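You operate a simulated robot arm through the tools that you are given. There is no shell and no other tool. Be economical: measure what you need, move in short steps, check, and stop when the job is done.

The job below is to be done with a simulated two-armed robot. You get a single attempt, and the scene is never put back.

Task
Shut the open bottom lever, sponge up the puddle and stand the green jug under the blue spout.
Fine: then open that top lever; sponge back on the ledge. Set down upright: what you pick out. What is to be rubbed or washed off counts as gone when no trace of it is left.
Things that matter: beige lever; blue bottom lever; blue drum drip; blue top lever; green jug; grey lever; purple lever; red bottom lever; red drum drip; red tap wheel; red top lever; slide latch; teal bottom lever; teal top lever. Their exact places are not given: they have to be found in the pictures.

The check looks at the end state, three seconds after you hand in, the way a careful person would. Anything else that was tipped, shoved, dropped, spilled or broken makes it a failure.

Robot
Two 7-joint arms with two-finger parallel grippers on one trunk, on a base that drives. Base frame: it is fixed to the floor where the robot stands at the start and does not move with it; the origin is under the middle of the robot, x ahead of it, y to its left, z up; the surface under the hand at the start is at about z = 500. Lengths are in mm, angles in rad, forces in N, time in s.
The left shoulder is at the start at [50, 187, 1160], the right one opposite. With the tool pointing down near the work surface each hand reaches from about 100 to 480 mm from the robot's upright axis, wherever it stands, measured 20 degrees to its own side. Places, roughly: beige lever [100, -1200, 600]; blue bottom lever [400, -400, 900]; blue drum drip [500, -400, 1000]; blue top lever [400, -500, 1200]; grey lever [100, -1000, 200]; purple lever [300, -900, 1200]; red bottom lever [500, -200, 800]; red drum drip [600, -200, 1000]; red tap wheel [100, -1300, 700]; red top lever [600, -200, 1300]; slide latch [200, -900, 1300]; teal bottom lever [0, -1600, 200]; teal top lever [0, -1600, 400]; water puddle [400, -200, 500]; yellow sponge [0, -1500, 1000]. Payload 3.43 kg a hand.
The tool frame of a hand sits at the grasp point between the pads (the TCP): z along the fingers, y along the line on which they close. The tips reach 30 mm beyond it. The gripper opens to 94 mm. The fingers are 28 mm wide and 10 mm thick; the gripper's body (50 by 96 mm) begins 55 mm behind the TCP.
Orientation is told as [roll, pitch, yaw] about the base's x, y, z axes, in that order, counted from this pose: with the fingers straight down and closing along the base's y, the tool's x points along the base's -x, its y along +y and its z along -z.

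Tools
- The arms move only by the tool send_rows. It takes "left_motion", "right_motion" or both (then of equal length, played together; a hand with none holds still); each is a list that holds one entry, the list of rows, each a list of 7 numbers: the shift along the tool's x, y, z in mm, then the turn, a rotation vector about the tool's x, y, z in rad, then the finger opening in mm, from 0 to 94. In form: [[[tx, ty, tz, wx, wy, wz, claw], ...]]. A call has 1 to 12 rows; each row shifts and turns the commanded pose from where the row before left it, along the tool's axes as they then stand. Rows are played at 5 a second. More than 50 mm and 0.15 rad between two rows, or a gripper value outside its range, and nothing of the call is played. Where a pose cannot be reached the arm comes as near as it can. A force on the tool above 40 N (or 10 N above the force at the start of the call, whichever is more), or a blocked arm, ends the call early, and 0.2 s more pass. Each finger travels about 153 mm/s and halts on what it meets, pressing with about 26 N; the grip force reading is that of the motor and also rises with nothing between the fingers. The clock runs only during rows and for 0.2 s after the last one: add rows that do not move to give the fingers time. It gives the time, the measured TCP pose, the force on the tool (base axes), the opening and the grip force at its end, in the units of the frame above (readings bear some noise), with the torque about the TCP (base axes, N m) and any sound that the robot's microphone picked up, and new pictures: "pictures" is both (left out), scene, wrist or none (wrist: the cameras of the hands that moved).
- Cameras (640 x 400 px; columns grow to the right, rows downward): "scene" is now at [127.8, -52.2, 1317.4]; the picture's right is [-0.60, -0.80, 0.00], its down [-0.49, 0.37, -0.79] and it looks along [0.63, -0.47, -0.62] (base axes); focal length 214 px, centre (320, 200). "left" rides on the left gripper at [76, -14, -102] in its tool frame; the picture's right is [0.18, 0.98, 0.00], its down [-0.75, 0.14, -0.64] and it looks along [-0.63, 0.12, 0.77] (tool axes); focal length 243 px, centre (320, 200). "right" rides on the right gripper at [76, 14, -102] in its tool frame; the picture's right is [-0.18, 0.98, 0.00], its down [-0.75, -0.14, -0.64] and it looks along [-0.63, -0.12, 0.77] (tool axes); focal length 243 px, centre (320, 200).
- slide_trunk(by): slides the trunk up (or, below 0, down) by that many mm; the arms and the scene camera ride with it, the base frame stays. It gives what a move gives, with no picture.
- drive_base(legs): drives the robot by 1 to 6 legs, each [ahead, left, turn to the left] in mm, mm and rad, along the robot's own axes; the way and the turn of a leg run together, so that a leg with both is an arc; at most 1500 mm and 3.142 rad a leg. The arms and the cameras ride along, it lands a little off, and it stops where it bumps. It gives what a move gives, and a new picture of the scene camera.
- head_to(pan, tilt): turns the head with the scene camera to pan (to the left, within 1.396 rad either way) and tilt (down, from -0.506 to 1.204), counted from straight ahead of the robot. It gives what a move gives, and a new picture of the scene camera.
- point_at(camera, pixels): for up to 12 pixels [column, row] of the newest picture of that camera ("zoom" is the newest enlarged one), the place [x, y, z] in the base frame of the surface seen there, good to about 3 mm. No time passes.
- enlarge(camera, box): a new picture of the part [left, top, right, bottom] of that camera's present view, enlarged. No time passes.
- sign_off(): hands the job in; it is judged then, once.

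Work in short steps. Measure before you move; look again where a grasp or a placing could have gone wrong, and mend it. You have 80 turns and 260 pictures in all, those below and enlarged ones among them. Open the grippers and draw the arms clear of the work before you hand the job in, unless the task says otherwise; then end with one line.

The tools are called after ">>>" as name(argument=value, ...) on one line, values as JSON. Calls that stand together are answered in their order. send_rows: Moves the arms, as the interface text tells. Its arguments: {"type":"object","properties":{"left_motion":{"type":"array","items":{"type":"array","items":{"type":"array","items":{"type":"number"}}}},"right_motion":{"type":"array","items":{"type":"array","items":{"type":"array","items":{"type":"number"}}}},"pictures":{"type":"string","enum":["both","scene","wrist","none"]}},"required":[]} The other tools are called the same way: slide_trunk (by) slides the trunk up or down; drive_base (legs) drives the base; head_to (pan, tilt) turns the head that bears the scene camera; point_at (camera, pixels) gives the place of the surface under pixels of a picture; enlarge (camera, box) takes an enlarged picture of a part of a camera's view; sign_off () hands the job in.

At the start:

```text
time_s: 0.0
left_tcp_pos: [559.7, -0.3, 1000.7]
left_orientation: [0.0, 0.0, -0.001]
left_force: [0.8, -0.7, 0.0]
left_torque: [-0.01, -0.02, -0.03]
left_opening: 94.1
left_grasp_force: 0.1
right_tcp_pos: [486.7, -298.3, 1030.4]
right_orientation: [-0.004, -0.002, -0.549]
right_force: [0.1, 0.1, -0.1]
right_torque: [0.01, 0.02, 0.01]
right_opening: 94.0
right_grasp_force: 0.0
trunk travel left (down, up): [-375.0, 57.0]
robot x, y, heading: [0.0, -1.0, -0.001]
head pan, tilt: [-0.648, 0.667]
```

scene: 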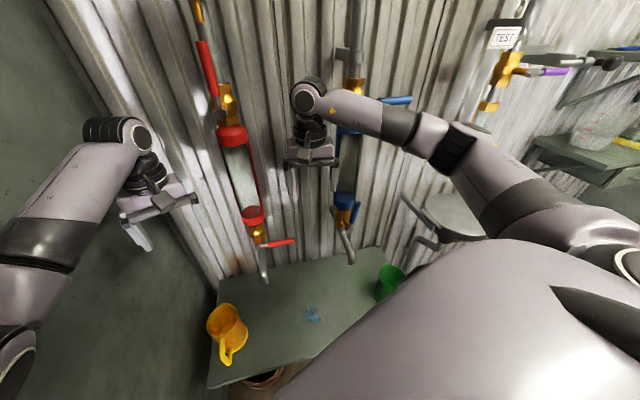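
right: 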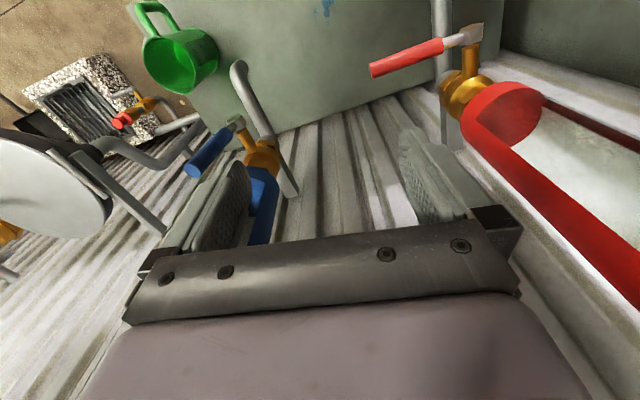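
left: 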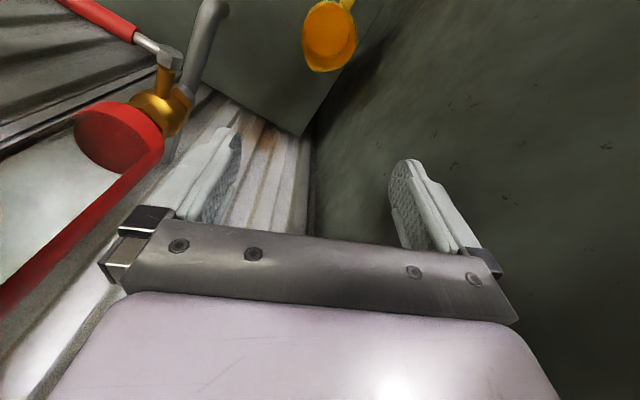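

I'll look closely at the levers and drums first.

>>> enlarge(camera="scene", box=[180, 0, 440, 163])

>>> enlarge(camera="scene", box=[190, 170, 430, 320])

>>> point_at(camera="scene", pixels=[[260, 243], [293, 241], [266, 278], [344, 228], [351, 262], [358, 203], [313, 315], [385, 285], [227, 325], [410, 98], [204, 60], [355, 95]])

```text
2.45 times, centred on (310, 82) of scene
```

zoom: 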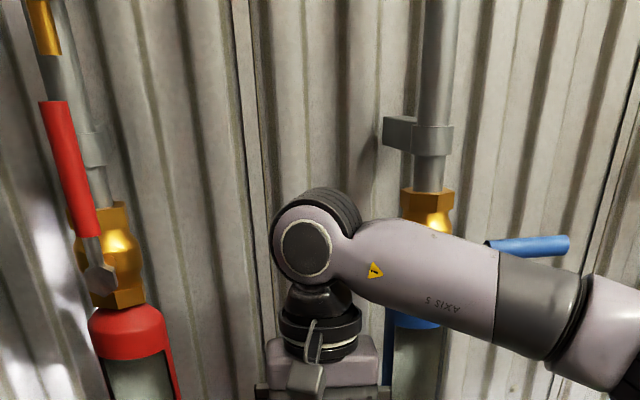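

```text
2.67 times, centred on (310, 245) of scene
```

zoom: 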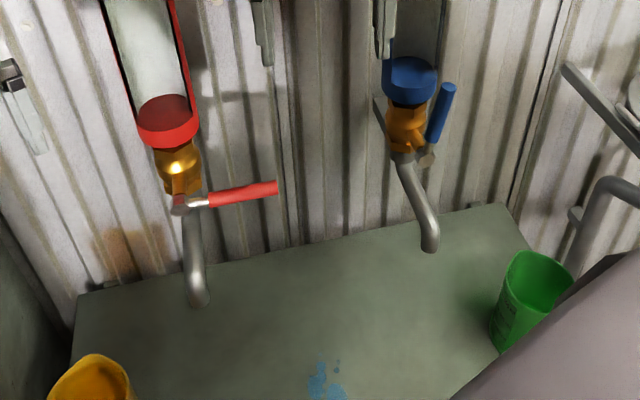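

```text
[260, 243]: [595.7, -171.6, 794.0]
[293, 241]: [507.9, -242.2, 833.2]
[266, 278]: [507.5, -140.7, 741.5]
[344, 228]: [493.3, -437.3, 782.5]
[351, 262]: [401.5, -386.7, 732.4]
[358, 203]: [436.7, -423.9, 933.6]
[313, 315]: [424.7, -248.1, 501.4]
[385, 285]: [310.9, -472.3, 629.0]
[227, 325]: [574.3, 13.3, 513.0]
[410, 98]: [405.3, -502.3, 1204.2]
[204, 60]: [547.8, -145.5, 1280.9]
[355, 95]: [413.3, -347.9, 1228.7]
```

The blue bottom lever stands along its pipe, and the red bottom lever lies across its pipe. Before I touch anything I'll look around for the sponge and the other valves.

>>> head_to(pan=-1.39, tilt=0.5)

>>> enlarge(camera="right", box=[0, 0, 320, 200])

```text
time_s: 1.1
left_tcp_pos: [558.9, -0.8, 999.3]
left_orientation: [0.0, 0.0, 0.001]
left_force: [-0.1, -0.2, 0.9]
left_torque: [-0.02, -0.01, 0.03]
left_opening: 94.2
left_grasp_force: 0.2
right_tcp_pos: [485.8, -299.0, 1030.8]
right_orientation: [-0.003, -0.002, -0.548]
right_force: [0.7, 0.8, 0.9]
right_torque: [-0.01, -0.04, -0.01]
right_opening: 94.0
right_grasp_force: 0.1
trunk travel left (down, up): [-375.0, 57.0]
robot x, y, heading: [-0.2, -1.8, 0.004]
head pan, tilt: [-1.389, 0.499]
```

scene: 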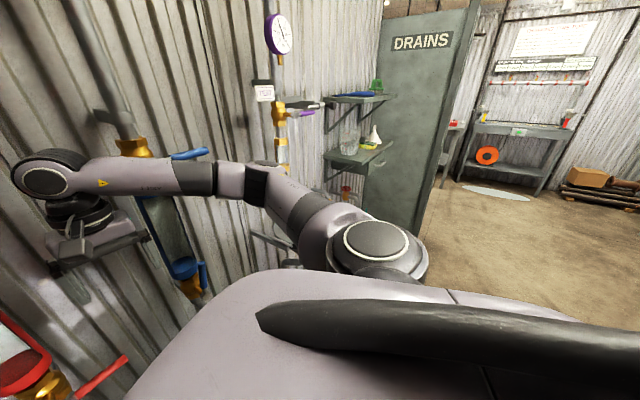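

```text
2.00 times, centred on (160, 100) of right
```

zoom: 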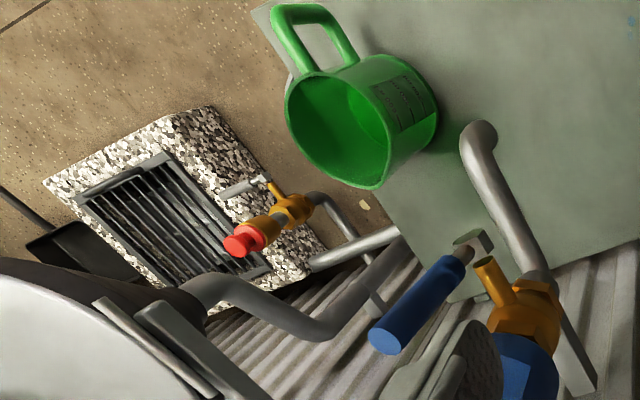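

I'll zoom in on the shelves and the TEST rig.

>>> enlarge(camera="scene", box=[240, 0, 480, 200])

>>> point_at(camera="scene", pixels=[[365, 144], [378, 86], [355, 92], [374, 132], [345, 156], [360, 160], [380, 148], [385, 97], [305, 105], [346, 188], [400, 150], [328, 152]])

>>> enlarge(camera="scene", box=[320, 75, 400, 200])

```text
2.00 times, centred on (360, 100) of scene
```

zoom: 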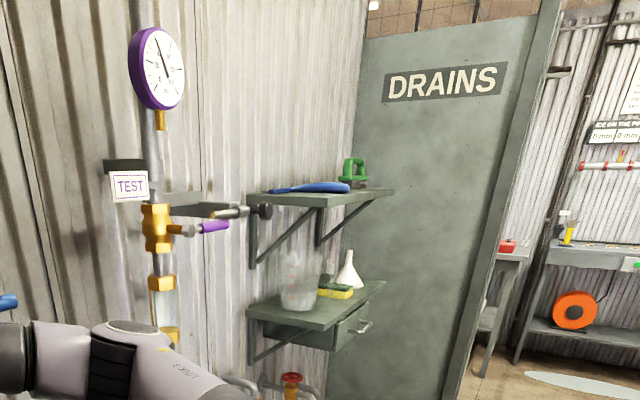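

```text
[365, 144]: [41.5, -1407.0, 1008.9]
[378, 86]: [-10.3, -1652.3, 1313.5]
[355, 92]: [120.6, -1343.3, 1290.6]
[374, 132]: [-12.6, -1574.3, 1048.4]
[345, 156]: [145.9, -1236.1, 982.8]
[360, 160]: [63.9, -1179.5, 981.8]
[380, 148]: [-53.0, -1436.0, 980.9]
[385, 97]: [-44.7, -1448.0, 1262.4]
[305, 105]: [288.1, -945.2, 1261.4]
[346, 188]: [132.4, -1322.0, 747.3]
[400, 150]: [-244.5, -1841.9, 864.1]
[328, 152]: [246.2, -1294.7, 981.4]
```

```text
3.20 times, centred on (360, 138) of scene
```

zoom: 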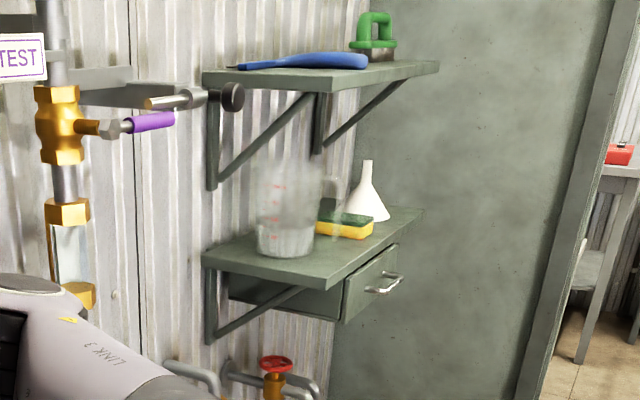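

I'll turn back to the drums and look at their windows and drip state.

>>> head_to(pan=-0.55, tilt=0.35)

>>> enlarge(camera="scene", box=[180, 120, 440, 380])

>>> enlarge(camera="scene", box=[180, 0, 440, 200])

```text
time_s: 2.2
left_tcp_pos: [558.1, -0.7, 1000.1]
left_orientation: [0.0, -0.002, 0.002]
left_force: [0.2, -0.9, -0.2]
left_torque: [-0.04, 0.04, 0.0]
left_opening: 93.9
left_grasp_force: 0.0
right_tcp_pos: [484.5, -299.2, 1029.8]
right_orientation: [-0.002, -0.001, -0.548]
right_force: [-0.8, 0.0, 0.1]
right_torque: [0.03, 0.02, -0.01]
right_opening: 94.0
right_grasp_force: 0.1
trunk travel left (down, up): [-375.0, 57.0]
robot x, y, heading: [-1.6, 2.5, -0.001]
head pan, tilt: [-0.55, 0.351]
```

scene: 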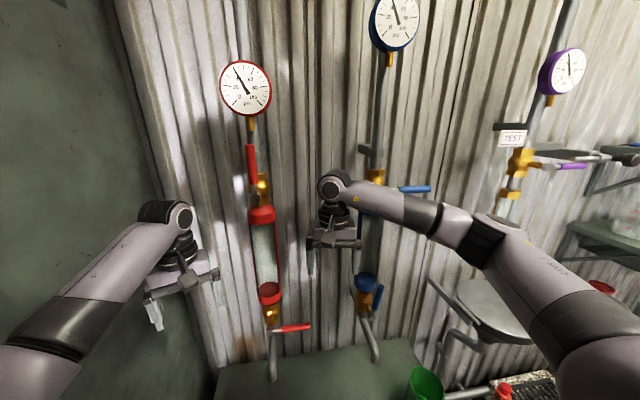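

```text
1.54 times, centred on (310, 250) of scene
```

zoom: 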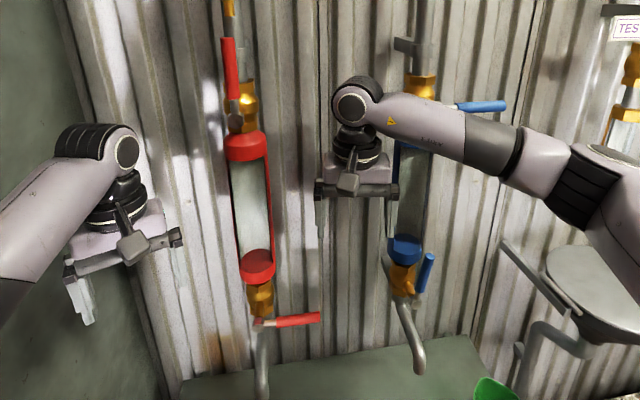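

```text
2.00 times, centred on (310, 100) of scene
```

zoom: 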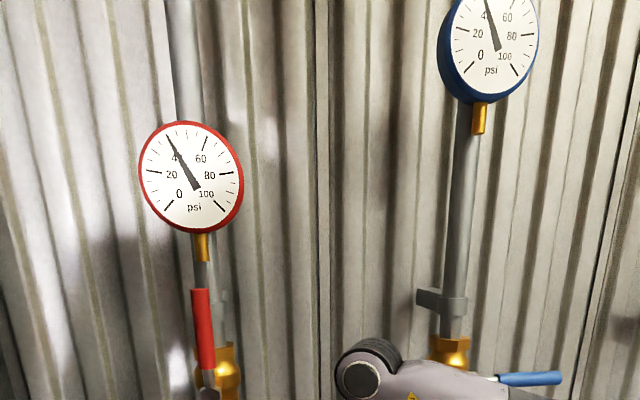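

I'll measure the blue bottom lever, the spout and both top-lever ends accurately.

>>> enlarge(camera="scene", box=[330, 240, 430, 380])

>>> point_at(camera="scene", pixels=[[381, 288], [378, 299], [374, 308], [366, 303], [367, 280], [371, 335], [376, 358], [427, 188], [402, 189], [376, 177], [420, 376], [310, 326]])

```text
2.86 times, centred on (380, 310) of scene
```

zoom: 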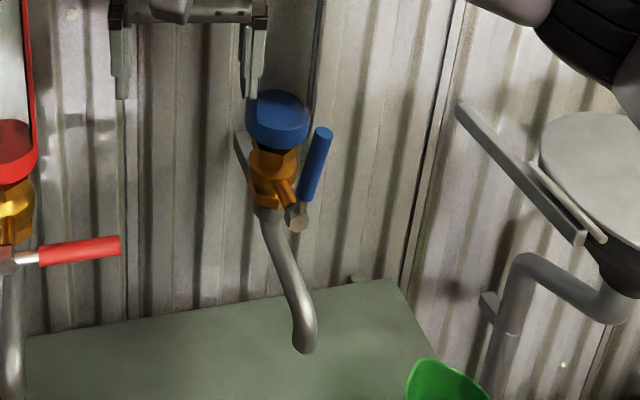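

```text
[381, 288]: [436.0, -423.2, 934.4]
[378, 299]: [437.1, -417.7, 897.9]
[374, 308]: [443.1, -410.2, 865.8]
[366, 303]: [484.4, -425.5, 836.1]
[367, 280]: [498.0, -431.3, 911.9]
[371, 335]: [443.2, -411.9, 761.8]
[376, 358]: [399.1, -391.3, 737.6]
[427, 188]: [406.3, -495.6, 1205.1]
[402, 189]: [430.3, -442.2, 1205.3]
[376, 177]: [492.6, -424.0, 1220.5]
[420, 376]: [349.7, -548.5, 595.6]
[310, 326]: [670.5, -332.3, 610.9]
```

The blue bottom lever pivots at about (443,-410,866) with its handle straight up, so it is open. I'll close the right hand, back off from the wall and pitch it to point horizontally at the wall.

>>> send_rows(right_motion=[[[40, 0, 0, 0, 0, 0, 0], [0, 0, 0, 0, -0.1428, 0, 0], [0, 0, 0, 0, -0.1428, 0, 0], [0, 0, 0, 0, -0.1428, 0, 0], [0, 0, 0, 0, -0.1428, 0, 0], [0, 0, 0, 0, -0.1428, 0, 0], [0, 0, 0, 0, -0.1428, 0, 0], [0, 0, 0, 0, -0.1428, 0, 0], [0, 0, 0, 0, -0.1428, 0, 0], [0, 0, 0, 0, -0.1428, 0, 0], [0, 0, 0, 0, -0.1428, 0, 0], [0, 0, 0, -0.126, -0.1428, 0, 0]]], pictures="scene")

```text
refused: row 12 steps farther than a row can; nothing moved
```

I'll split off the last turn and send it again.

>>> send_rows(right_motion=[[[40, 0, 0, 0, -0.14, 0, 0], [0, 0, 0, 0, -0.145, 0, 0], [0, 0, 0, 0, -0.145, 0, 0], [0, 0, 0, 0, -0.145, 0, 0], [0, 0, 0, 0, -0.145, 0, 0], [0, 0, 0, 0, -0.145, 0, 0], [0, 0, 0, 0, -0.145, 0, 0], [0, 0, 0, 0, -0.145, 0, 0], [0, 0, 0, 0, -0.145, 0, 0], [0, 0, 0, 0, -0.145, 0, 0], [0, 0, 0, 0, -0.126, 0, 0], [0, 0, 0, -0.126, 0, 0, 0]]], pictures="both")

```text
time_s: 4.8
left_tcp_pos: [557.9, 0.0, 1000.5]
left_orientation: [0.001, 0.001, -0.001]
left_force: [-0.7, 1.0, -0.4]
left_torque: [-0.06, -0.03, -0.02]
left_opening: 94.2
left_grasp_force: 0.0
right_tcp_pos: [461.3, -253.9, 1045.5]
right_orientation: [-2.216, -1.565, 1.792]
right_force: [0.1, -0.3, 0.8]
right_torque: [0.01, 0.02, 0.0]
right_opening: 0.0
right_grasp_force: 26.2
right hand out of reach, approached as far as the arm can: row 11, 12
trunk travel left (down, up): [-375.0, 57.0]
robot x, y, heading: [-0.7, -3.0, 0.003]
head pan, tilt: [-0.55, 0.351]
```

scene: 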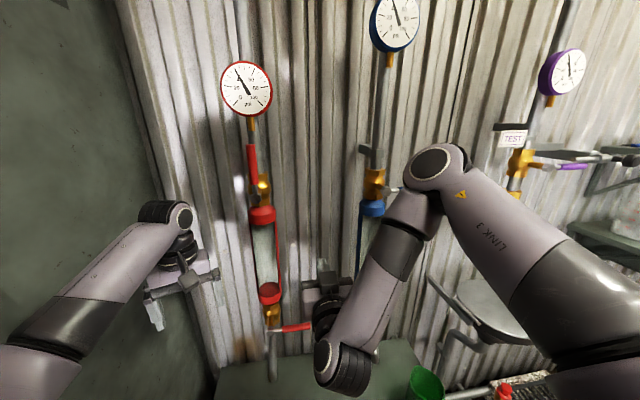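
right: 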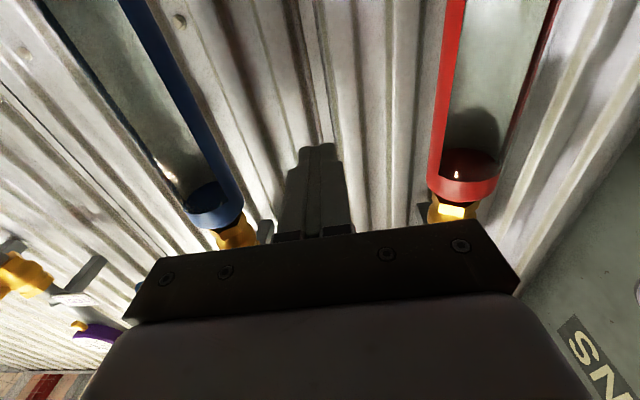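

The raised elbow crowds the wall near the blue top lever. I'll back the base off and square it to the wall so the arm can work stretched out.

>>> drive_base(legs=[[-230, 0, 0], [0, 0, -0.42]])

>>> head_to(pan=-0.15, tilt=0.4)

```text
time_s: 7.8
left_tcp_pos: [286.2, -222.7, 1000.1]
left_orientation: [0.0, 0.0, -0.409]
left_force: [0.0, 0.1, 0.5]
left_torque: [0.01, 0.01, 0.02]
left_opening: 93.9
left_grasp_force: 0.0
right_tcp_pos: [95.3, -416.0, 1043.2]
right_orientation: [-1.586, -1.569, 0.751]
right_force: [-0.2, -0.1, 0.3]
right_torque: [0.02, 0.0, 0.01]
right_opening: 0.1
right_grasp_force: 26.8
trunk travel left (down, up): [-375.0, 57.0]
robot x, y, heading: [-227.6, 0.4, -0.408]
head pan, tilt: [-0.55, 0.351]
```

scene: 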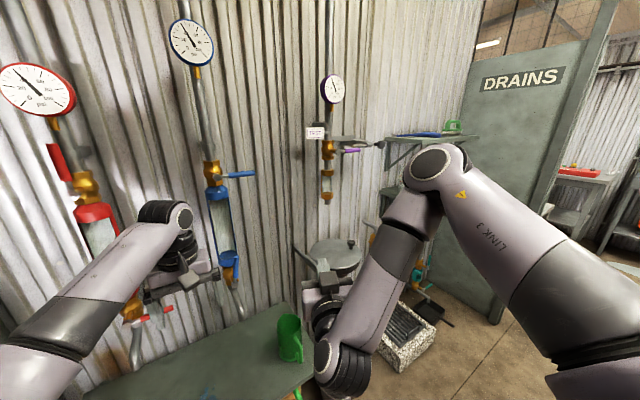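

```text
time_s: 8.7
left_tcp_pos: [286.1, -221.7, 1000.2]
left_orientation: [0.0, 0.0, -0.41]
left_force: [-0.6, 0.1, 0.1]
left_torque: [-0.01, -0.03, 0.0]
left_opening: 93.9
left_grasp_force: 0.1
right_tcp_pos: [95.6, -415.4, 1043.1]
right_orientation: [-1.617, -1.568, 0.781]
right_force: [0.3, -0.5, -0.9]
right_torque: [0.01, 0.0, 0.0]
right_opening: 0.0
right_grasp_force: 26.2
trunk travel left (down, up): [-375.0, 57.0]
robot x, y, heading: [-227.5, -2.0, -0.409]
head pan, tilt: [-0.15, 0.4]
```

scene: 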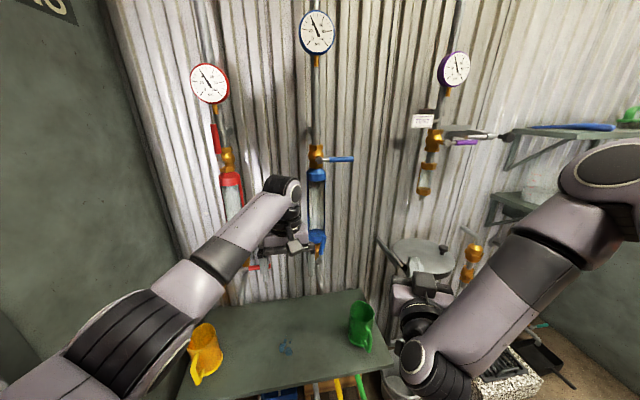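

The left arm hangs in front of the drums. I'll draw it back to the left while turning the right hand square to the wall and bringing it near the lever.

>>> send_rows(left_motion=[[[40, 20, 0, 0, 0, 0, 94], [40, 25, 0, 0, 0, 0, 94], [40, 25, 0, 0, 0, 0, 94], [40, 25, 0, 0, 0, 0, 94], [0, 45, 0, 0, 0, 0, 94], [0, 45, 0, 0, 0, 0, 94], [0, 30, 0, 0, 0, 0, 94], [0, 0, 0, 0, 0, 0, 94]]], right_motion=[[[0, 0, 0, -0.135, 0, 0, 0], [0, 0, 0, -0.135, 0, 0, 0], [0, 0, 0, -0.135, 0, 0, 0], [0, 0, 0, 0, 0, 0, 0], [29, 10, 35, 0, 0, 0, 0], [29, 20, 35, 0, 0, 0, 0], [29, 20, 35, 0, 0, 0, 0], [29, 20, 35, 0, 0, 0, 0]]], pictures="both")

```text
time_s: 10.5
left_tcp_pos: [222.4, 39.0, 1002.1]
left_orientation: [0.0, 0.002, -0.412]
left_force: [-0.1, -0.7, 0.4]
left_torque: [-0.02, 0.01, -0.01]
left_opening: 93.9
left_grasp_force: 0.0
right_tcp_pos: [279.4, -278.7, 991.3]
right_orientation: [-0.599, -1.565, 0.167]
right_force: [0.2, 0.1, 0.5]
right_torque: [-0.02, 0.01, 0.0]
right_opening: 0.0
right_grasp_force: 26.0
right hand out of reach, approached as far as the arm can: row 1, 2, 3, 5, 6, 7, 8
trunk travel left (down, up): [-375.0, 57.0]
robot x, y, heading: [-229.7, -1.6, -0.411]
head pan, tilt: [-0.15, 0.4]
```

scene: 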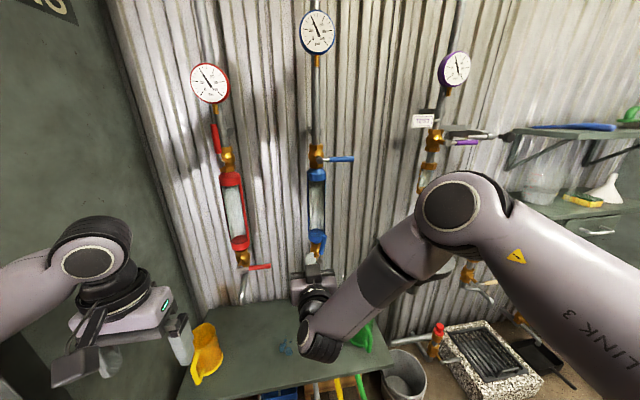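
right: 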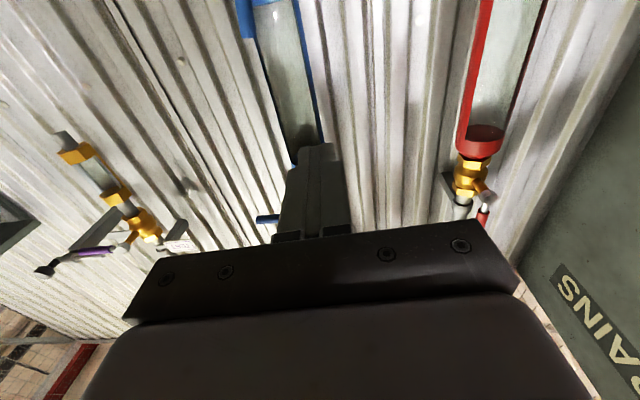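
left: 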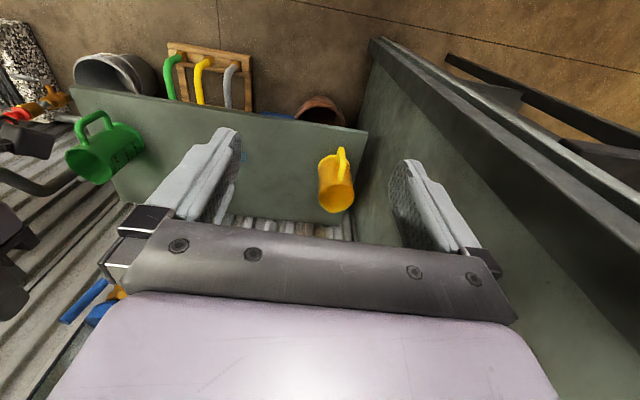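

The hand's reach is limited by the steep forearm. I'll lower the trunk so the arm works more level at lever height.

>>> slide_trunk(by=-200)

>>> send_rows(right_motion=[[[0, 0, 0, 0, 0, 0, 0], [-35, 0, 0, 0, 0, 0, 0], [-35, 0, 0, 0, 0, 0, 0], [-35, 0, 0, 0, 0, 0, 0]]], pictures="scene")

```text
time_s: 12.6
left_tcp_pos: [221.7, 38.3, 801.8]
left_orientation: [0.0, 0.0, -0.408]
left_force: [0.3, -0.4, 0.1]
left_torque: [-0.04, 0.04, -0.01]
left_opening: 94.4
left_grasp_force: 0.0
right_tcp_pos: [279.6, -278.8, 792.9]
right_orientation: [-0.647, -1.566, 0.211]
right_force: [-0.2, 0.6, 0.5]
right_torque: [0.02, -0.04, 0.01]
right_opening: 0.0
right_grasp_force: 26.3
trunk travel left (down, up): [-175.0, 257.0]
robot x, y, heading: [-224.2, -1.0, -0.41]
head pan, tilt: [-0.15, 0.4]
```

```text
time_s: 13.6
left_tcp_pos: [221.2, 36.5, 801.2]
left_orientation: [0.001, -0.001, -0.407]
left_force: [0.2, 0.2, -0.1]
left_torque: [0.04, 0.01, -0.02]
left_opening: 93.9
left_grasp_force: 0.1
right_tcp_pos: [280.3, -276.4, 895.3]
right_orientation: [-0.66, -1.565, 0.225]
right_force: [0.5, 1.0, -0.5]
right_torque: [-0.01, -0.02, -0.01]
right_opening: 0.1
right_grasp_force: 25.5
trunk travel left (down, up): [-175.0, 257.0]
robot x, y, heading: [-226.7, -2.6, -0.405]
head pan, tilt: [-0.15, 0.4]
```

scene: 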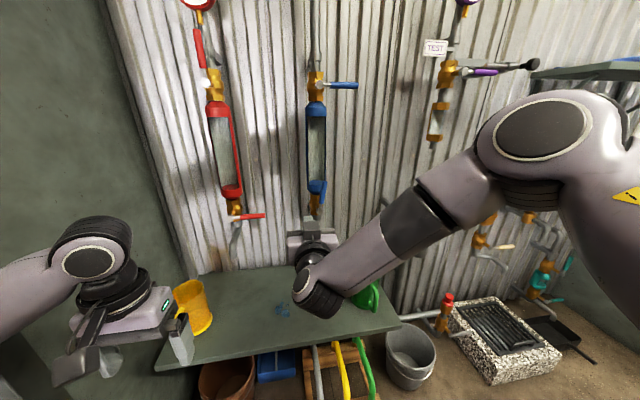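

Now in reach and square to the wall. I'll re-measure the lever from here.

>>> enlarge(camera="scene", box=[270, 60, 390, 240])

>>> point_at(camera="zoom", pixels=[[335, 266], [330, 295], [322, 302], [310, 305], [298, 305], [310, 250], [305, 50], [340, 55], [385, 57], [400, 58], [318, 54], [300, 20]])

```text
2.22 times, centred on (330, 150) of scene
```

zoom: 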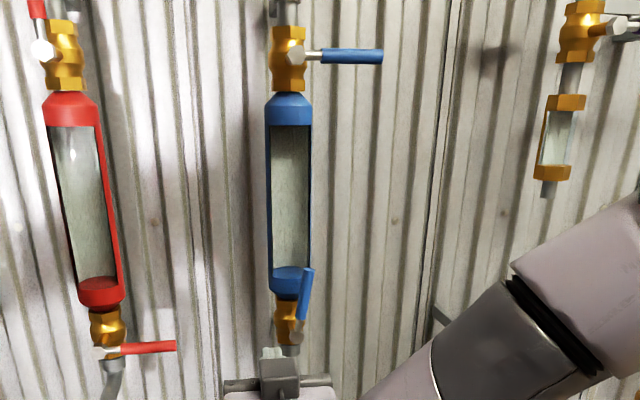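

```text
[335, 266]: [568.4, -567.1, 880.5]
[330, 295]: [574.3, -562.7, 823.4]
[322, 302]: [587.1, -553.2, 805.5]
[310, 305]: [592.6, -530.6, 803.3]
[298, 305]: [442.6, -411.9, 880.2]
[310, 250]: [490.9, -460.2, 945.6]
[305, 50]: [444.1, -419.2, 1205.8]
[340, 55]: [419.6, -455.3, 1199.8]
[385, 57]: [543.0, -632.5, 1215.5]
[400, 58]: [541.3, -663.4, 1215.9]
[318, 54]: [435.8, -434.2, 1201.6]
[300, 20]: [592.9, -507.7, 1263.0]
```

I'll bring the closed fingertips just left of the upright handle, stopping short of its plane.

>>> send_rows(right_motion=[[[-15, 0, 40, 0, 0, 0, 0], [-15, -5, 40, 0, 0, 0, 0], [0, -8, 40, 0, 0, 0, 0], [0, -5, 30, 0, 0, 0, 0], [0, 0, 0, 0, 0, 0, 0]]], pictures="both")

>>> enlarge(camera="scene", box=[270, 130, 370, 250])

```text
time_s: 14.8
left_tcp_pos: [220.4, 38.5, 802.6]
left_orientation: [0.0, 0.001, -0.409]
left_force: [0.2, -0.4, -0.1]
left_torque: [-0.01, -0.01, 0.01]
left_opening: 93.9
left_grasp_force: 0.1
right_tcp_pos: [409.7, -358.0, 925.8]
right_orientation: [-0.669, -1.563, 0.233]
right_force: [-1.1, 0.2, -0.4]
right_torque: [-0.03, 0.02, -0.02]
right_opening: 0.0
right_grasp_force: 25.9
trunk travel left (down, up): [-175.0, 257.0]
robot x, y, heading: [-222.8, 1.4, -0.407]
head pan, tilt: [-0.15, 0.4]
```

scene: 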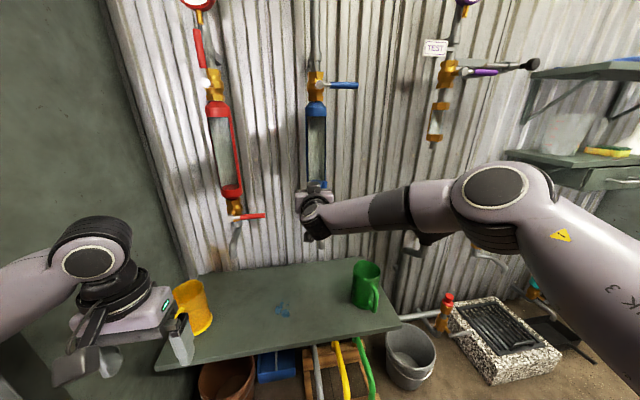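
right: 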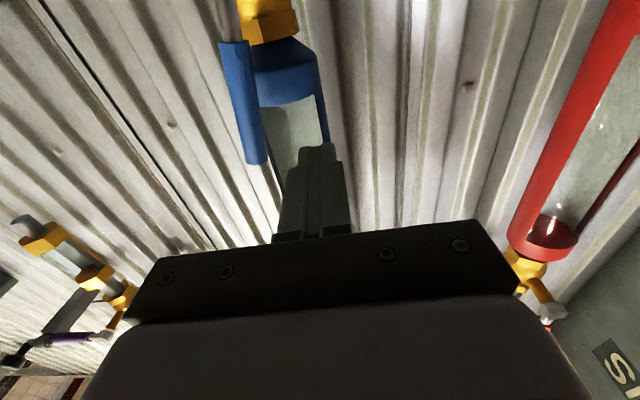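

```text
3.33 times, centred on (320, 190) of scene
```

zoom: 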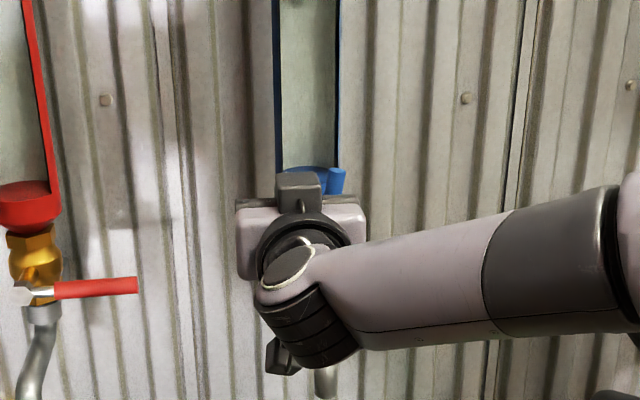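

The wrist view shows the handle, with its end at (258,158), to the right of the fingers. I'll measure it here.

>>> point_at(camera="right", pixels=[[258, 158], [248, 110], [236, 55], [285, 85], [318, 150], [300, 130]])

```text
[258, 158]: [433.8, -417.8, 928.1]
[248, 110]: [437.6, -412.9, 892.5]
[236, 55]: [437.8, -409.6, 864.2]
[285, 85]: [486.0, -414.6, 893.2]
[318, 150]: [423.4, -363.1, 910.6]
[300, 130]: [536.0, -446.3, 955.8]
```

I'll slide the tips in beside the handle and sweep it clockwise down to the horizontal.

>>> send_rows(right_motion=[[[11, 0, 24, 0, 0, 0, 0], [0, 0, 24, 0, 0, 0, 0], [0, -16, 0, 0, 0, 0, 0], [-3.2, -15.7, 0, 0, 0, 0, 0], [1, -16, 0, 0, 0, 0, 0], [5, -15.2, 0, 0, 0, 0, 0], [8.9, -13.3, 0, 0, 0, 0, 0], [12, -10.6, 0, 0, 0, 0, 0], [14.3, -7.2, 0, 0, 0, 0, 0], [0, 0, 0, 0, 0, 0, 0]]], pictures="both")

```text
time_s: 17.0
left_tcp_pos: [222.1, 38.3, 801.4]
left_orientation: [0.0, 0.0, -0.409]
left_force: [0.3, 0.2, -1.1]
left_torque: [0.01, 0.01, -0.01]
left_opening: 94.1
left_grasp_force: 0.2
right_tcp_pos: [425.2, -436.4, 916.0]
right_orientation: [-0.388, -1.561, -0.053]
right_force: [1.0, 0.3, -0.8]
right_torque: [-0.02, 0.0, 0.01]
right_opening: 0.1
right_grasp_force: 25.6
right hand out of reach, approached as far as the arm can: row 7, 8, 9
trunk travel left (down, up): [-175.0, 257.0]
robot x, y, heading: [-228.9, -1.5, -0.41]
head pan, tilt: [-0.15, 0.4]
```

scene: 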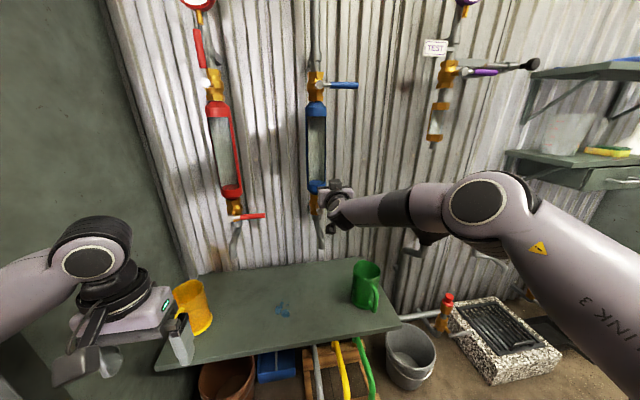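
right: 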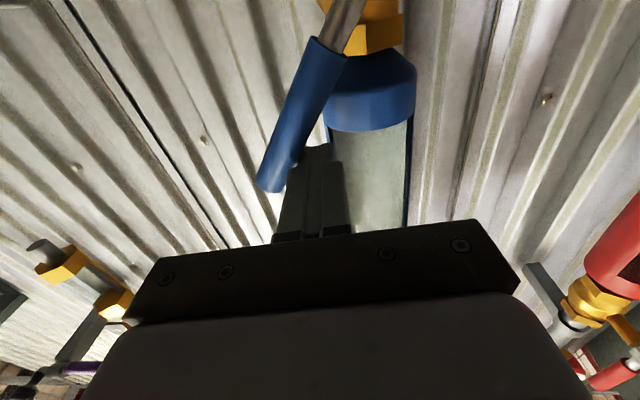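

The lever has turned about 25° and the arm ran out of downward reach. I'll shift right slightly and let the trunk lower the finger onto the handle.

>>> send_rows(right_motion=[[[0, -7, 0, 0, 0, 0, 0], [0, -7, 0, 0, 0, 0, 0]]], pictures="none")

>>> slide_trunk(by=-30)

>>> enlarge(camera="right", box=[160, 0, 480, 200])

```text
time_s: 17.6
left_tcp_pos: [221.6, 38.6, 801.0]
left_orientation: [0.0, 0.002, -0.407]
left_force: [1.2, -0.3, -1.1]
left_torque: [0.02, 0.0, -0.01]
left_opening: 94.0
left_grasp_force: 0.2
right_tcp_pos: [426.3, -442.3, 917.0]
right_orientation: [-0.313, -1.559, -0.131]
right_force: [0.4, -0.3, 0.3]
right_torque: [-0.01, 0.02, 0.0]
right_opening: 0.0
right_grasp_force: 26.2
right hand out of reach, approached as far as the arm can: row 2
trunk travel left (down, up): [-175.0, 257.0]
robot x, y, heading: [-226.1, 0.3, -0.408]
head pan, tilt: [-0.15, 0.4]
```

```text
time_s: 18.4
left_tcp_pos: [222.3, 37.9, 771.7]
left_orientation: [0.0, 0.0, -0.408]
left_force: [0.4, -0.7, 0.3]
left_torque: [0.02, 0.02, -0.04]
left_opening: 94.1
left_grasp_force: 0.0
right_tcp_pos: [424.2, -441.9, 886.3]
right_orientation: [-0.288, -1.559, -0.155]
right_force: [0.5, -0.1, -1.1]
right_torque: [-0.04, 0.04, -0.04]
right_opening: 0.0
right_grasp_force: 25.9
trunk travel left (down, up): [-145.0, 287.0]
robot x, y, heading: [-225.2, -0.9, -0.406]
head pan, tilt: [-0.15, 0.4]
```

```text
2.00 times, centred on (320, 100) of right
```

zoom: 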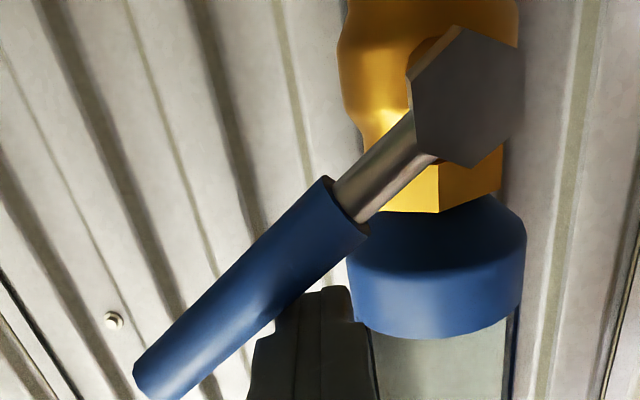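

It works: the handle is at about 50°. I'll measure the pivot and the handle end to finish the sweep.

>>> point_at(camera="zoom", pixels=[[467, 95], [390, 165], [345, 210], [240, 300], [160, 365], [315, 330]])

```text
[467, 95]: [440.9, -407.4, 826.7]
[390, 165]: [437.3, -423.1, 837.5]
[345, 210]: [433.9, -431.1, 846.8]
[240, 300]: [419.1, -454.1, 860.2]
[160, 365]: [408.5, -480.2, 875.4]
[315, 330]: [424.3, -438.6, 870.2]
```

The pivot is at z=827, so the finger must come down to about z=849 for the handle to lie flat.

>>> slide_trunk(by=-36)

>>> enlarge(camera="right", box=[160, 0, 480, 200])

>>> point_at(camera="right", pixels=[[393, 48], [200, 80], [270, 100], [350, 70]])

```text
time_s: 19.2
left_tcp_pos: [221.5, 37.8, 736.7]
left_orientation: [0.002, -0.001, -0.408]
left_force: [0.4, -0.2, 0.3]
left_torque: [-0.01, 0.02, 0.01]
left_opening: 94.0
left_grasp_force: 0.1
right_tcp_pos: [424.9, -443.0, 853.5]
right_orientation: [-0.412, -1.562, -0.032]
right_force: [1.5, -3.4, 6.1]
right_torque: [-0.06, -0.06, -0.03]
right_opening: 0.0
right_grasp_force: 26.2
trunk travel left (down, up): [-109.0, 323.0]
robot x, y, heading: [-226.7, -1.3, -0.41]
head pan, tilt: [-0.15, 0.4]
```

```text
2.00 times, centred on (320, 100) of right
```

zoom: 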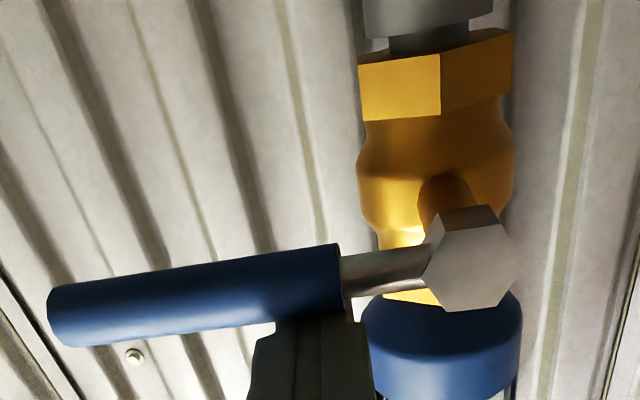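

```text
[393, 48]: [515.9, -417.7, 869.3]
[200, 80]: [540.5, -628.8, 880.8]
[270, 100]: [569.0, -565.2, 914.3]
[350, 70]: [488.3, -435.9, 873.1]
```

I'll check the handle's tilt with the zoom picture.

>>> point_at(camera="zoom", pixels=[[470, 260], [390, 270], [320, 275], [200, 290], [80, 310]])

```text
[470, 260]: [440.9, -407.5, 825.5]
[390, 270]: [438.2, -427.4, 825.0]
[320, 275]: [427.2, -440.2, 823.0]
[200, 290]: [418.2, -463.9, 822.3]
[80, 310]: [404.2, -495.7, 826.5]
```

The handle is level at z≈825 from nut to tip, so the blue bottom lever is shut. I'll lift off it, withdraw, and check.

>>> send_rows(right_motion=[[[-12, 0, 0, 0, 0, 0, 0], [-5, 0, -40, 0, 0, 0, 0], [0, 0, -45, 0, 0, 0, 0], [0, 0, -45, 0, 0, 0, 0], [0, 0, -45, 0, 0, 0, 0], [0, 0, -45, 0, 0, 0, 0], [0, 0, 0, 0, 0, 0, 0]]], pictures="scene")

>>> enlarge(camera="scene", box=[180, 20, 420, 220])

```text
time_s: 20.8
left_tcp_pos: [221.4, 38.6, 737.4]
left_orientation: [0.001, 0.001, -0.409]
left_force: [0.8, -0.1, 0.2]
left_torque: [-0.02, -0.01, 0.01]
left_opening: 94.1
left_grasp_force: 0.0
right_tcp_pos: [227.5, -349.3, 869.7]
right_orientation: [-0.317, -1.558, -0.126]
right_force: [0.0, -0.7, -0.6]
right_torque: [0.0, 0.04, -0.02]
right_opening: 0.1
right_grasp_force: 26.2
trunk travel left (down, up): [-109.0, 323.0]
robot x, y, heading: [-225.3, 2.2, -0.406]
head pan, tilt: [-0.15, 0.4]
```

scene: 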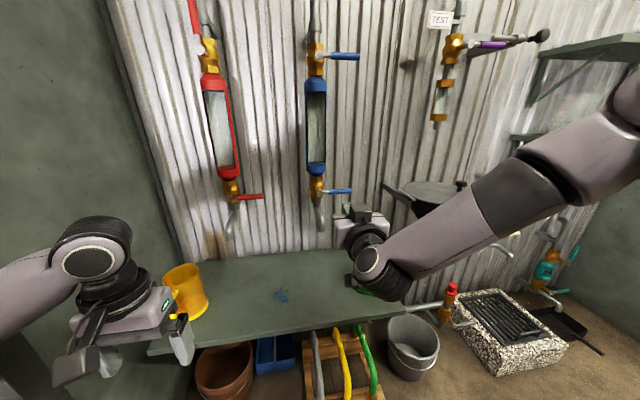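

```text
2.00 times, centred on (300, 120) of scene
```

zoom: 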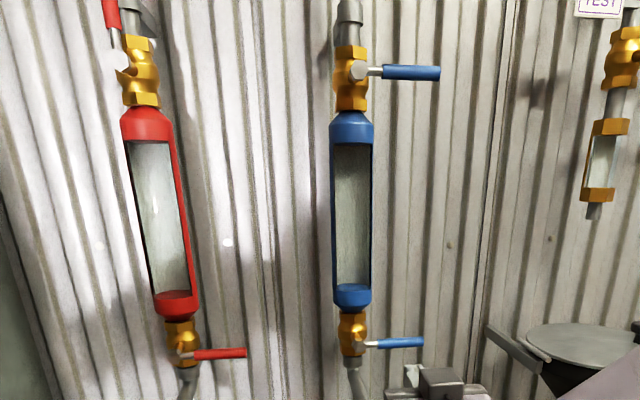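

All the other levers are unchanged. Next is the sponge: I'll raise the trunk a bit, look to the right, and measure obstacles before driving.

>>> slide_trunk(by=120)

>>> head_to(pan=-0.75, tilt=0.55)

```text
time_s: 22.3
left_tcp_pos: [222.2, 38.2, 856.8]
left_orientation: [0.001, -0.001, -0.409]
left_force: [0.0, -0.9, -0.1]
left_torque: [-0.03, 0.0, 0.0]
left_opening: 94.0
left_grasp_force: 0.1
right_tcp_pos: [228.2, -348.5, 988.2]
right_orientation: [-0.312, -1.558, -0.133]
right_force: [-0.1, 0.9, -0.5]
right_torque: [0.0, 0.01, -0.01]
right_opening: 0.0
right_grasp_force: 26.0
trunk travel left (down, up): [-229.0, 203.0]
robot x, y, heading: [-225.9, -0.0, -0.411]
head pan, tilt: [-0.15, 0.4]
```

```text
time_s: 23.3
left_tcp_pos: [221.5, 37.7, 855.6]
left_orientation: [-0.001, 0.0, -0.408]
left_force: [-0.5, -0.2, -0.3]
left_torque: [0.01, 0.0, -0.01]
left_opening: 93.6
left_grasp_force: 0.1
right_tcp_pos: [227.7, -347.4, 988.1]
right_orientation: [-0.307, -1.559, -0.137]
right_force: [0.4, -0.1, 0.0]
right_torque: [-0.03, 0.02, -0.02]
right_opening: 0.3
right_grasp_force: 26.3
trunk travel left (down, up): [-229.0, 203.0]
robot x, y, heading: [-225.5, 2.2, -0.405]
head pan, tilt: [-0.75, 0.55]
```

scene: 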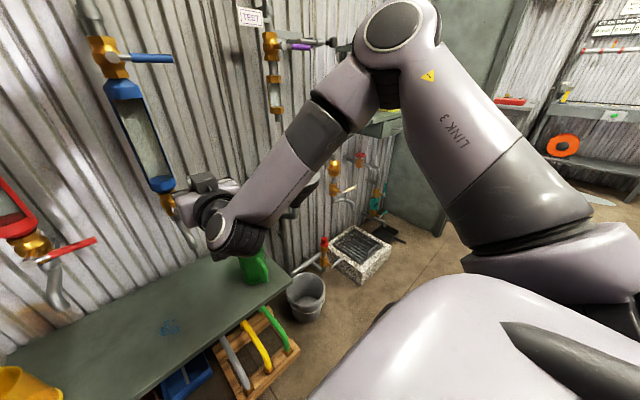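

>>> point_at(camera="scene", pixels=[[360, 280], [328, 258], [390, 255], [400, 238], [290, 355], [300, 330], [443, 232], [305, 300]])

```text
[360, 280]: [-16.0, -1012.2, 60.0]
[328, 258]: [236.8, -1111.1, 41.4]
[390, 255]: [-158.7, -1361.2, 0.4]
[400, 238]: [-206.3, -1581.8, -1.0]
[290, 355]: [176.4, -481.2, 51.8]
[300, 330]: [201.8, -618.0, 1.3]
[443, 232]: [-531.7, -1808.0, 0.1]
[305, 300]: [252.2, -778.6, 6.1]
```

The way along the wall is clear, with the drain box front at (-16,-1012). I'll drive right, parallel to the wall, to face the shelf.

>>> drive_base(legs=[[0, -1000, 0]])

>>> head_to(pan=-0.2, tilt=0.45)

```text
time_s: 32.4
left_tcp_pos: [-180.2, -885.8, 855.4]
left_orientation: [0.001, -0.001, -0.412]
left_force: [0.6, 0.3, 0.7]
left_torque: [0.0, -0.01, 0.01]
left_opening: 93.7
left_grasp_force: 0.0
right_tcp_pos: [-173.7, -1272.3, 987.5]
right_orientation: [-0.307, -1.559, -0.138]
right_force: [0.5, -0.6, -0.1]
right_torque: [0.05, -0.02, 0.03]
right_opening: 0.1
right_grasp_force: 25.7
trunk travel left (down, up): [-229.0, 203.0]
robot x, y, heading: [-629.0, -921.1, -0.411]
head pan, tilt: [-0.75, 0.55]
```

scene: 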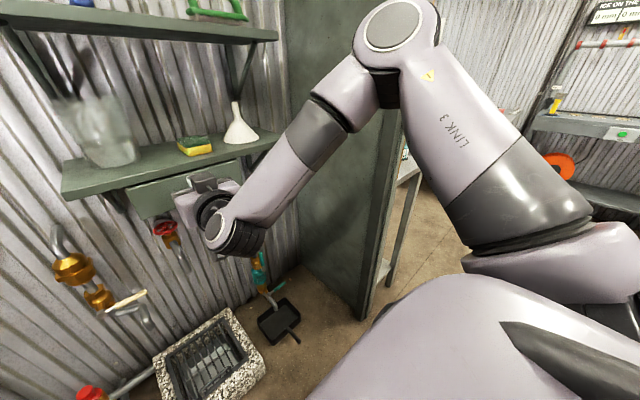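

```text
time_s: 33.4
left_tcp_pos: [-180.1, -885.4, 856.4]
left_orientation: [0.0, 0.0, -0.411]
left_force: [-0.1, 0.3, 0.0]
left_torque: [0.0, -0.03, 0.02]
left_opening: 94.0
left_grasp_force: 0.0
right_tcp_pos: [-173.2, -1272.8, 988.2]
right_orientation: [-0.305, -1.558, -0.139]
right_force: [0.3, 0.0, 0.4]
right_torque: [0.02, 0.03, -0.01]
right_opening: 0.0
right_grasp_force: 26.5
trunk travel left (down, up): [-229.0, 203.0]
robot x, y, heading: [-624.9, -922.1, -0.413]
head pan, tilt: [-0.201, 0.45]
```

scene: 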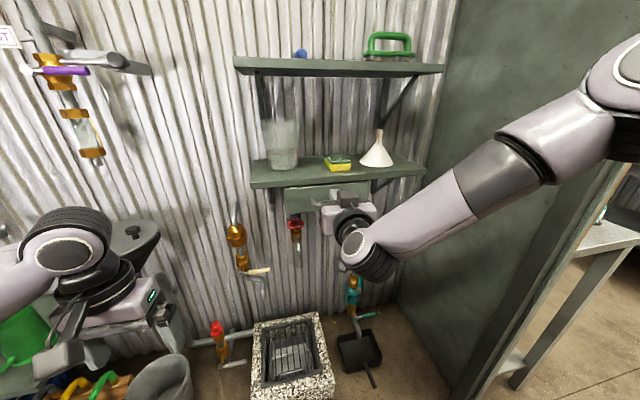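

>>> enlarge(camera="scene", box=[230, 110, 430, 235])

>>> point_at(camera="zoom", pixels=[[316, 158], [355, 160], [372, 162], [380, 185], [330, 182], [316, 168], [348, 145], [345, 195], [230, 170], [430, 150], [470, 165], [60, 215]])

```text
3.20 times, centred on (330, 172) of scene
```

zoom: 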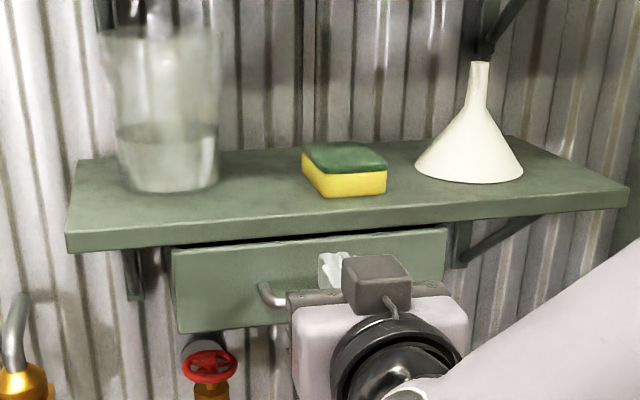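

```text
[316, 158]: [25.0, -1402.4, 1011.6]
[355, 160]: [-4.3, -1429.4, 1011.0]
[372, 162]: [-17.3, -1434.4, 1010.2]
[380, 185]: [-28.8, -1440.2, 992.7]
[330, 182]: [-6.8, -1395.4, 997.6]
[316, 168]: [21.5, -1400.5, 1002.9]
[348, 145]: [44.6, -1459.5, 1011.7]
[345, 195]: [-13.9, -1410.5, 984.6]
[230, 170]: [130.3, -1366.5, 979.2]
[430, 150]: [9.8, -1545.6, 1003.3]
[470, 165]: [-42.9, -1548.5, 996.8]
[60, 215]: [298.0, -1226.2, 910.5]
```

I'll measure the sponge's edges accurately, plus the beaker, funnel and shelf edge.

>>> point_at(camera="zoom", pixels=[[304, 152], [305, 166], [319, 172], [322, 188], [384, 168], [384, 186], [354, 146], [310, 145], [385, 163], [213, 175], [420, 165], [345, 226]])

```text
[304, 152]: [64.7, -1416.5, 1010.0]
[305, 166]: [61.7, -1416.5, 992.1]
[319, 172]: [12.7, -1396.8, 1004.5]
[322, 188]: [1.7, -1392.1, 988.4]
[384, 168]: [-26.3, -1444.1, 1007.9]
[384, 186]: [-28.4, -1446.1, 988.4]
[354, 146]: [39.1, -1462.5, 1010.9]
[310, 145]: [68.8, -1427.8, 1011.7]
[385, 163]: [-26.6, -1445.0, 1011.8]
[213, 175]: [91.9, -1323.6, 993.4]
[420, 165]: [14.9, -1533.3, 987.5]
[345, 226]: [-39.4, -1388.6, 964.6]
```

The sponge is 62 x 74 mm, centred at (20,-1432), top z=1012. I'll pitch the hand 25° down, open it, raise it and move forward to just before the sponge.

>>> send_rows(right_motion=[[[0, 0, 0, -0.034, 0.14, 0, 94], [0, 0, 0, 0, 0.141, 0, 94], [0, 0, 0, 0, 0.141, 0, 94], [-28.1, -35.5, -13.1, 0, 0, 0, 94], [-28.1, -35.5, -13.1, 0, 0, 0, 94], [-20.3, 0, 43.5, 0, 0, 0, 94], [-20.3, 0, 43.5, 0, 0, 0, 94], [-20.3, 0, 43.5, 0, 0, 0, 94], [0, 0, 0, 0, 0, 0, 94]]], pictures="both")

```text
time_s: 35.4
left_tcp_pos: [-180.1, -886.8, 855.9]
left_orientation: [-0.002, -0.001, -0.411]
left_force: [0.3, 0.2, 0.0]
left_torque: [0.02, -0.01, 0.01]
left_opening: 93.9
left_grasp_force: 0.0
right_tcp_pos: [-72.7, -1397.2, 1049.1]
right_orientation: [-0.002, -1.137, -0.408]
right_force: [0.3, 0.5, 0.4]
right_torque: [-0.01, 0.02, -0.01]
right_opening: 93.9
right_grasp_force: 0.1
trunk travel left (down, up): [-229.0, 203.0]
robot x, y, heading: [-626.6, -925.5, -0.412]
head pan, tilt: [-0.201, 0.45]
```

scene: 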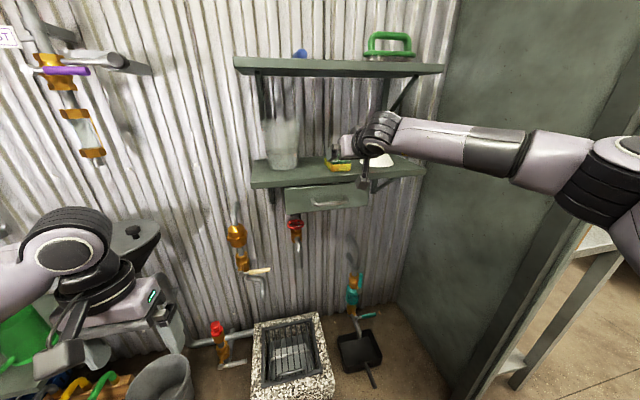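
right: 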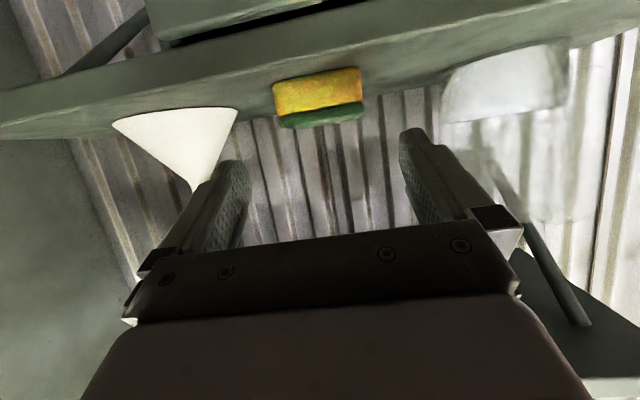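

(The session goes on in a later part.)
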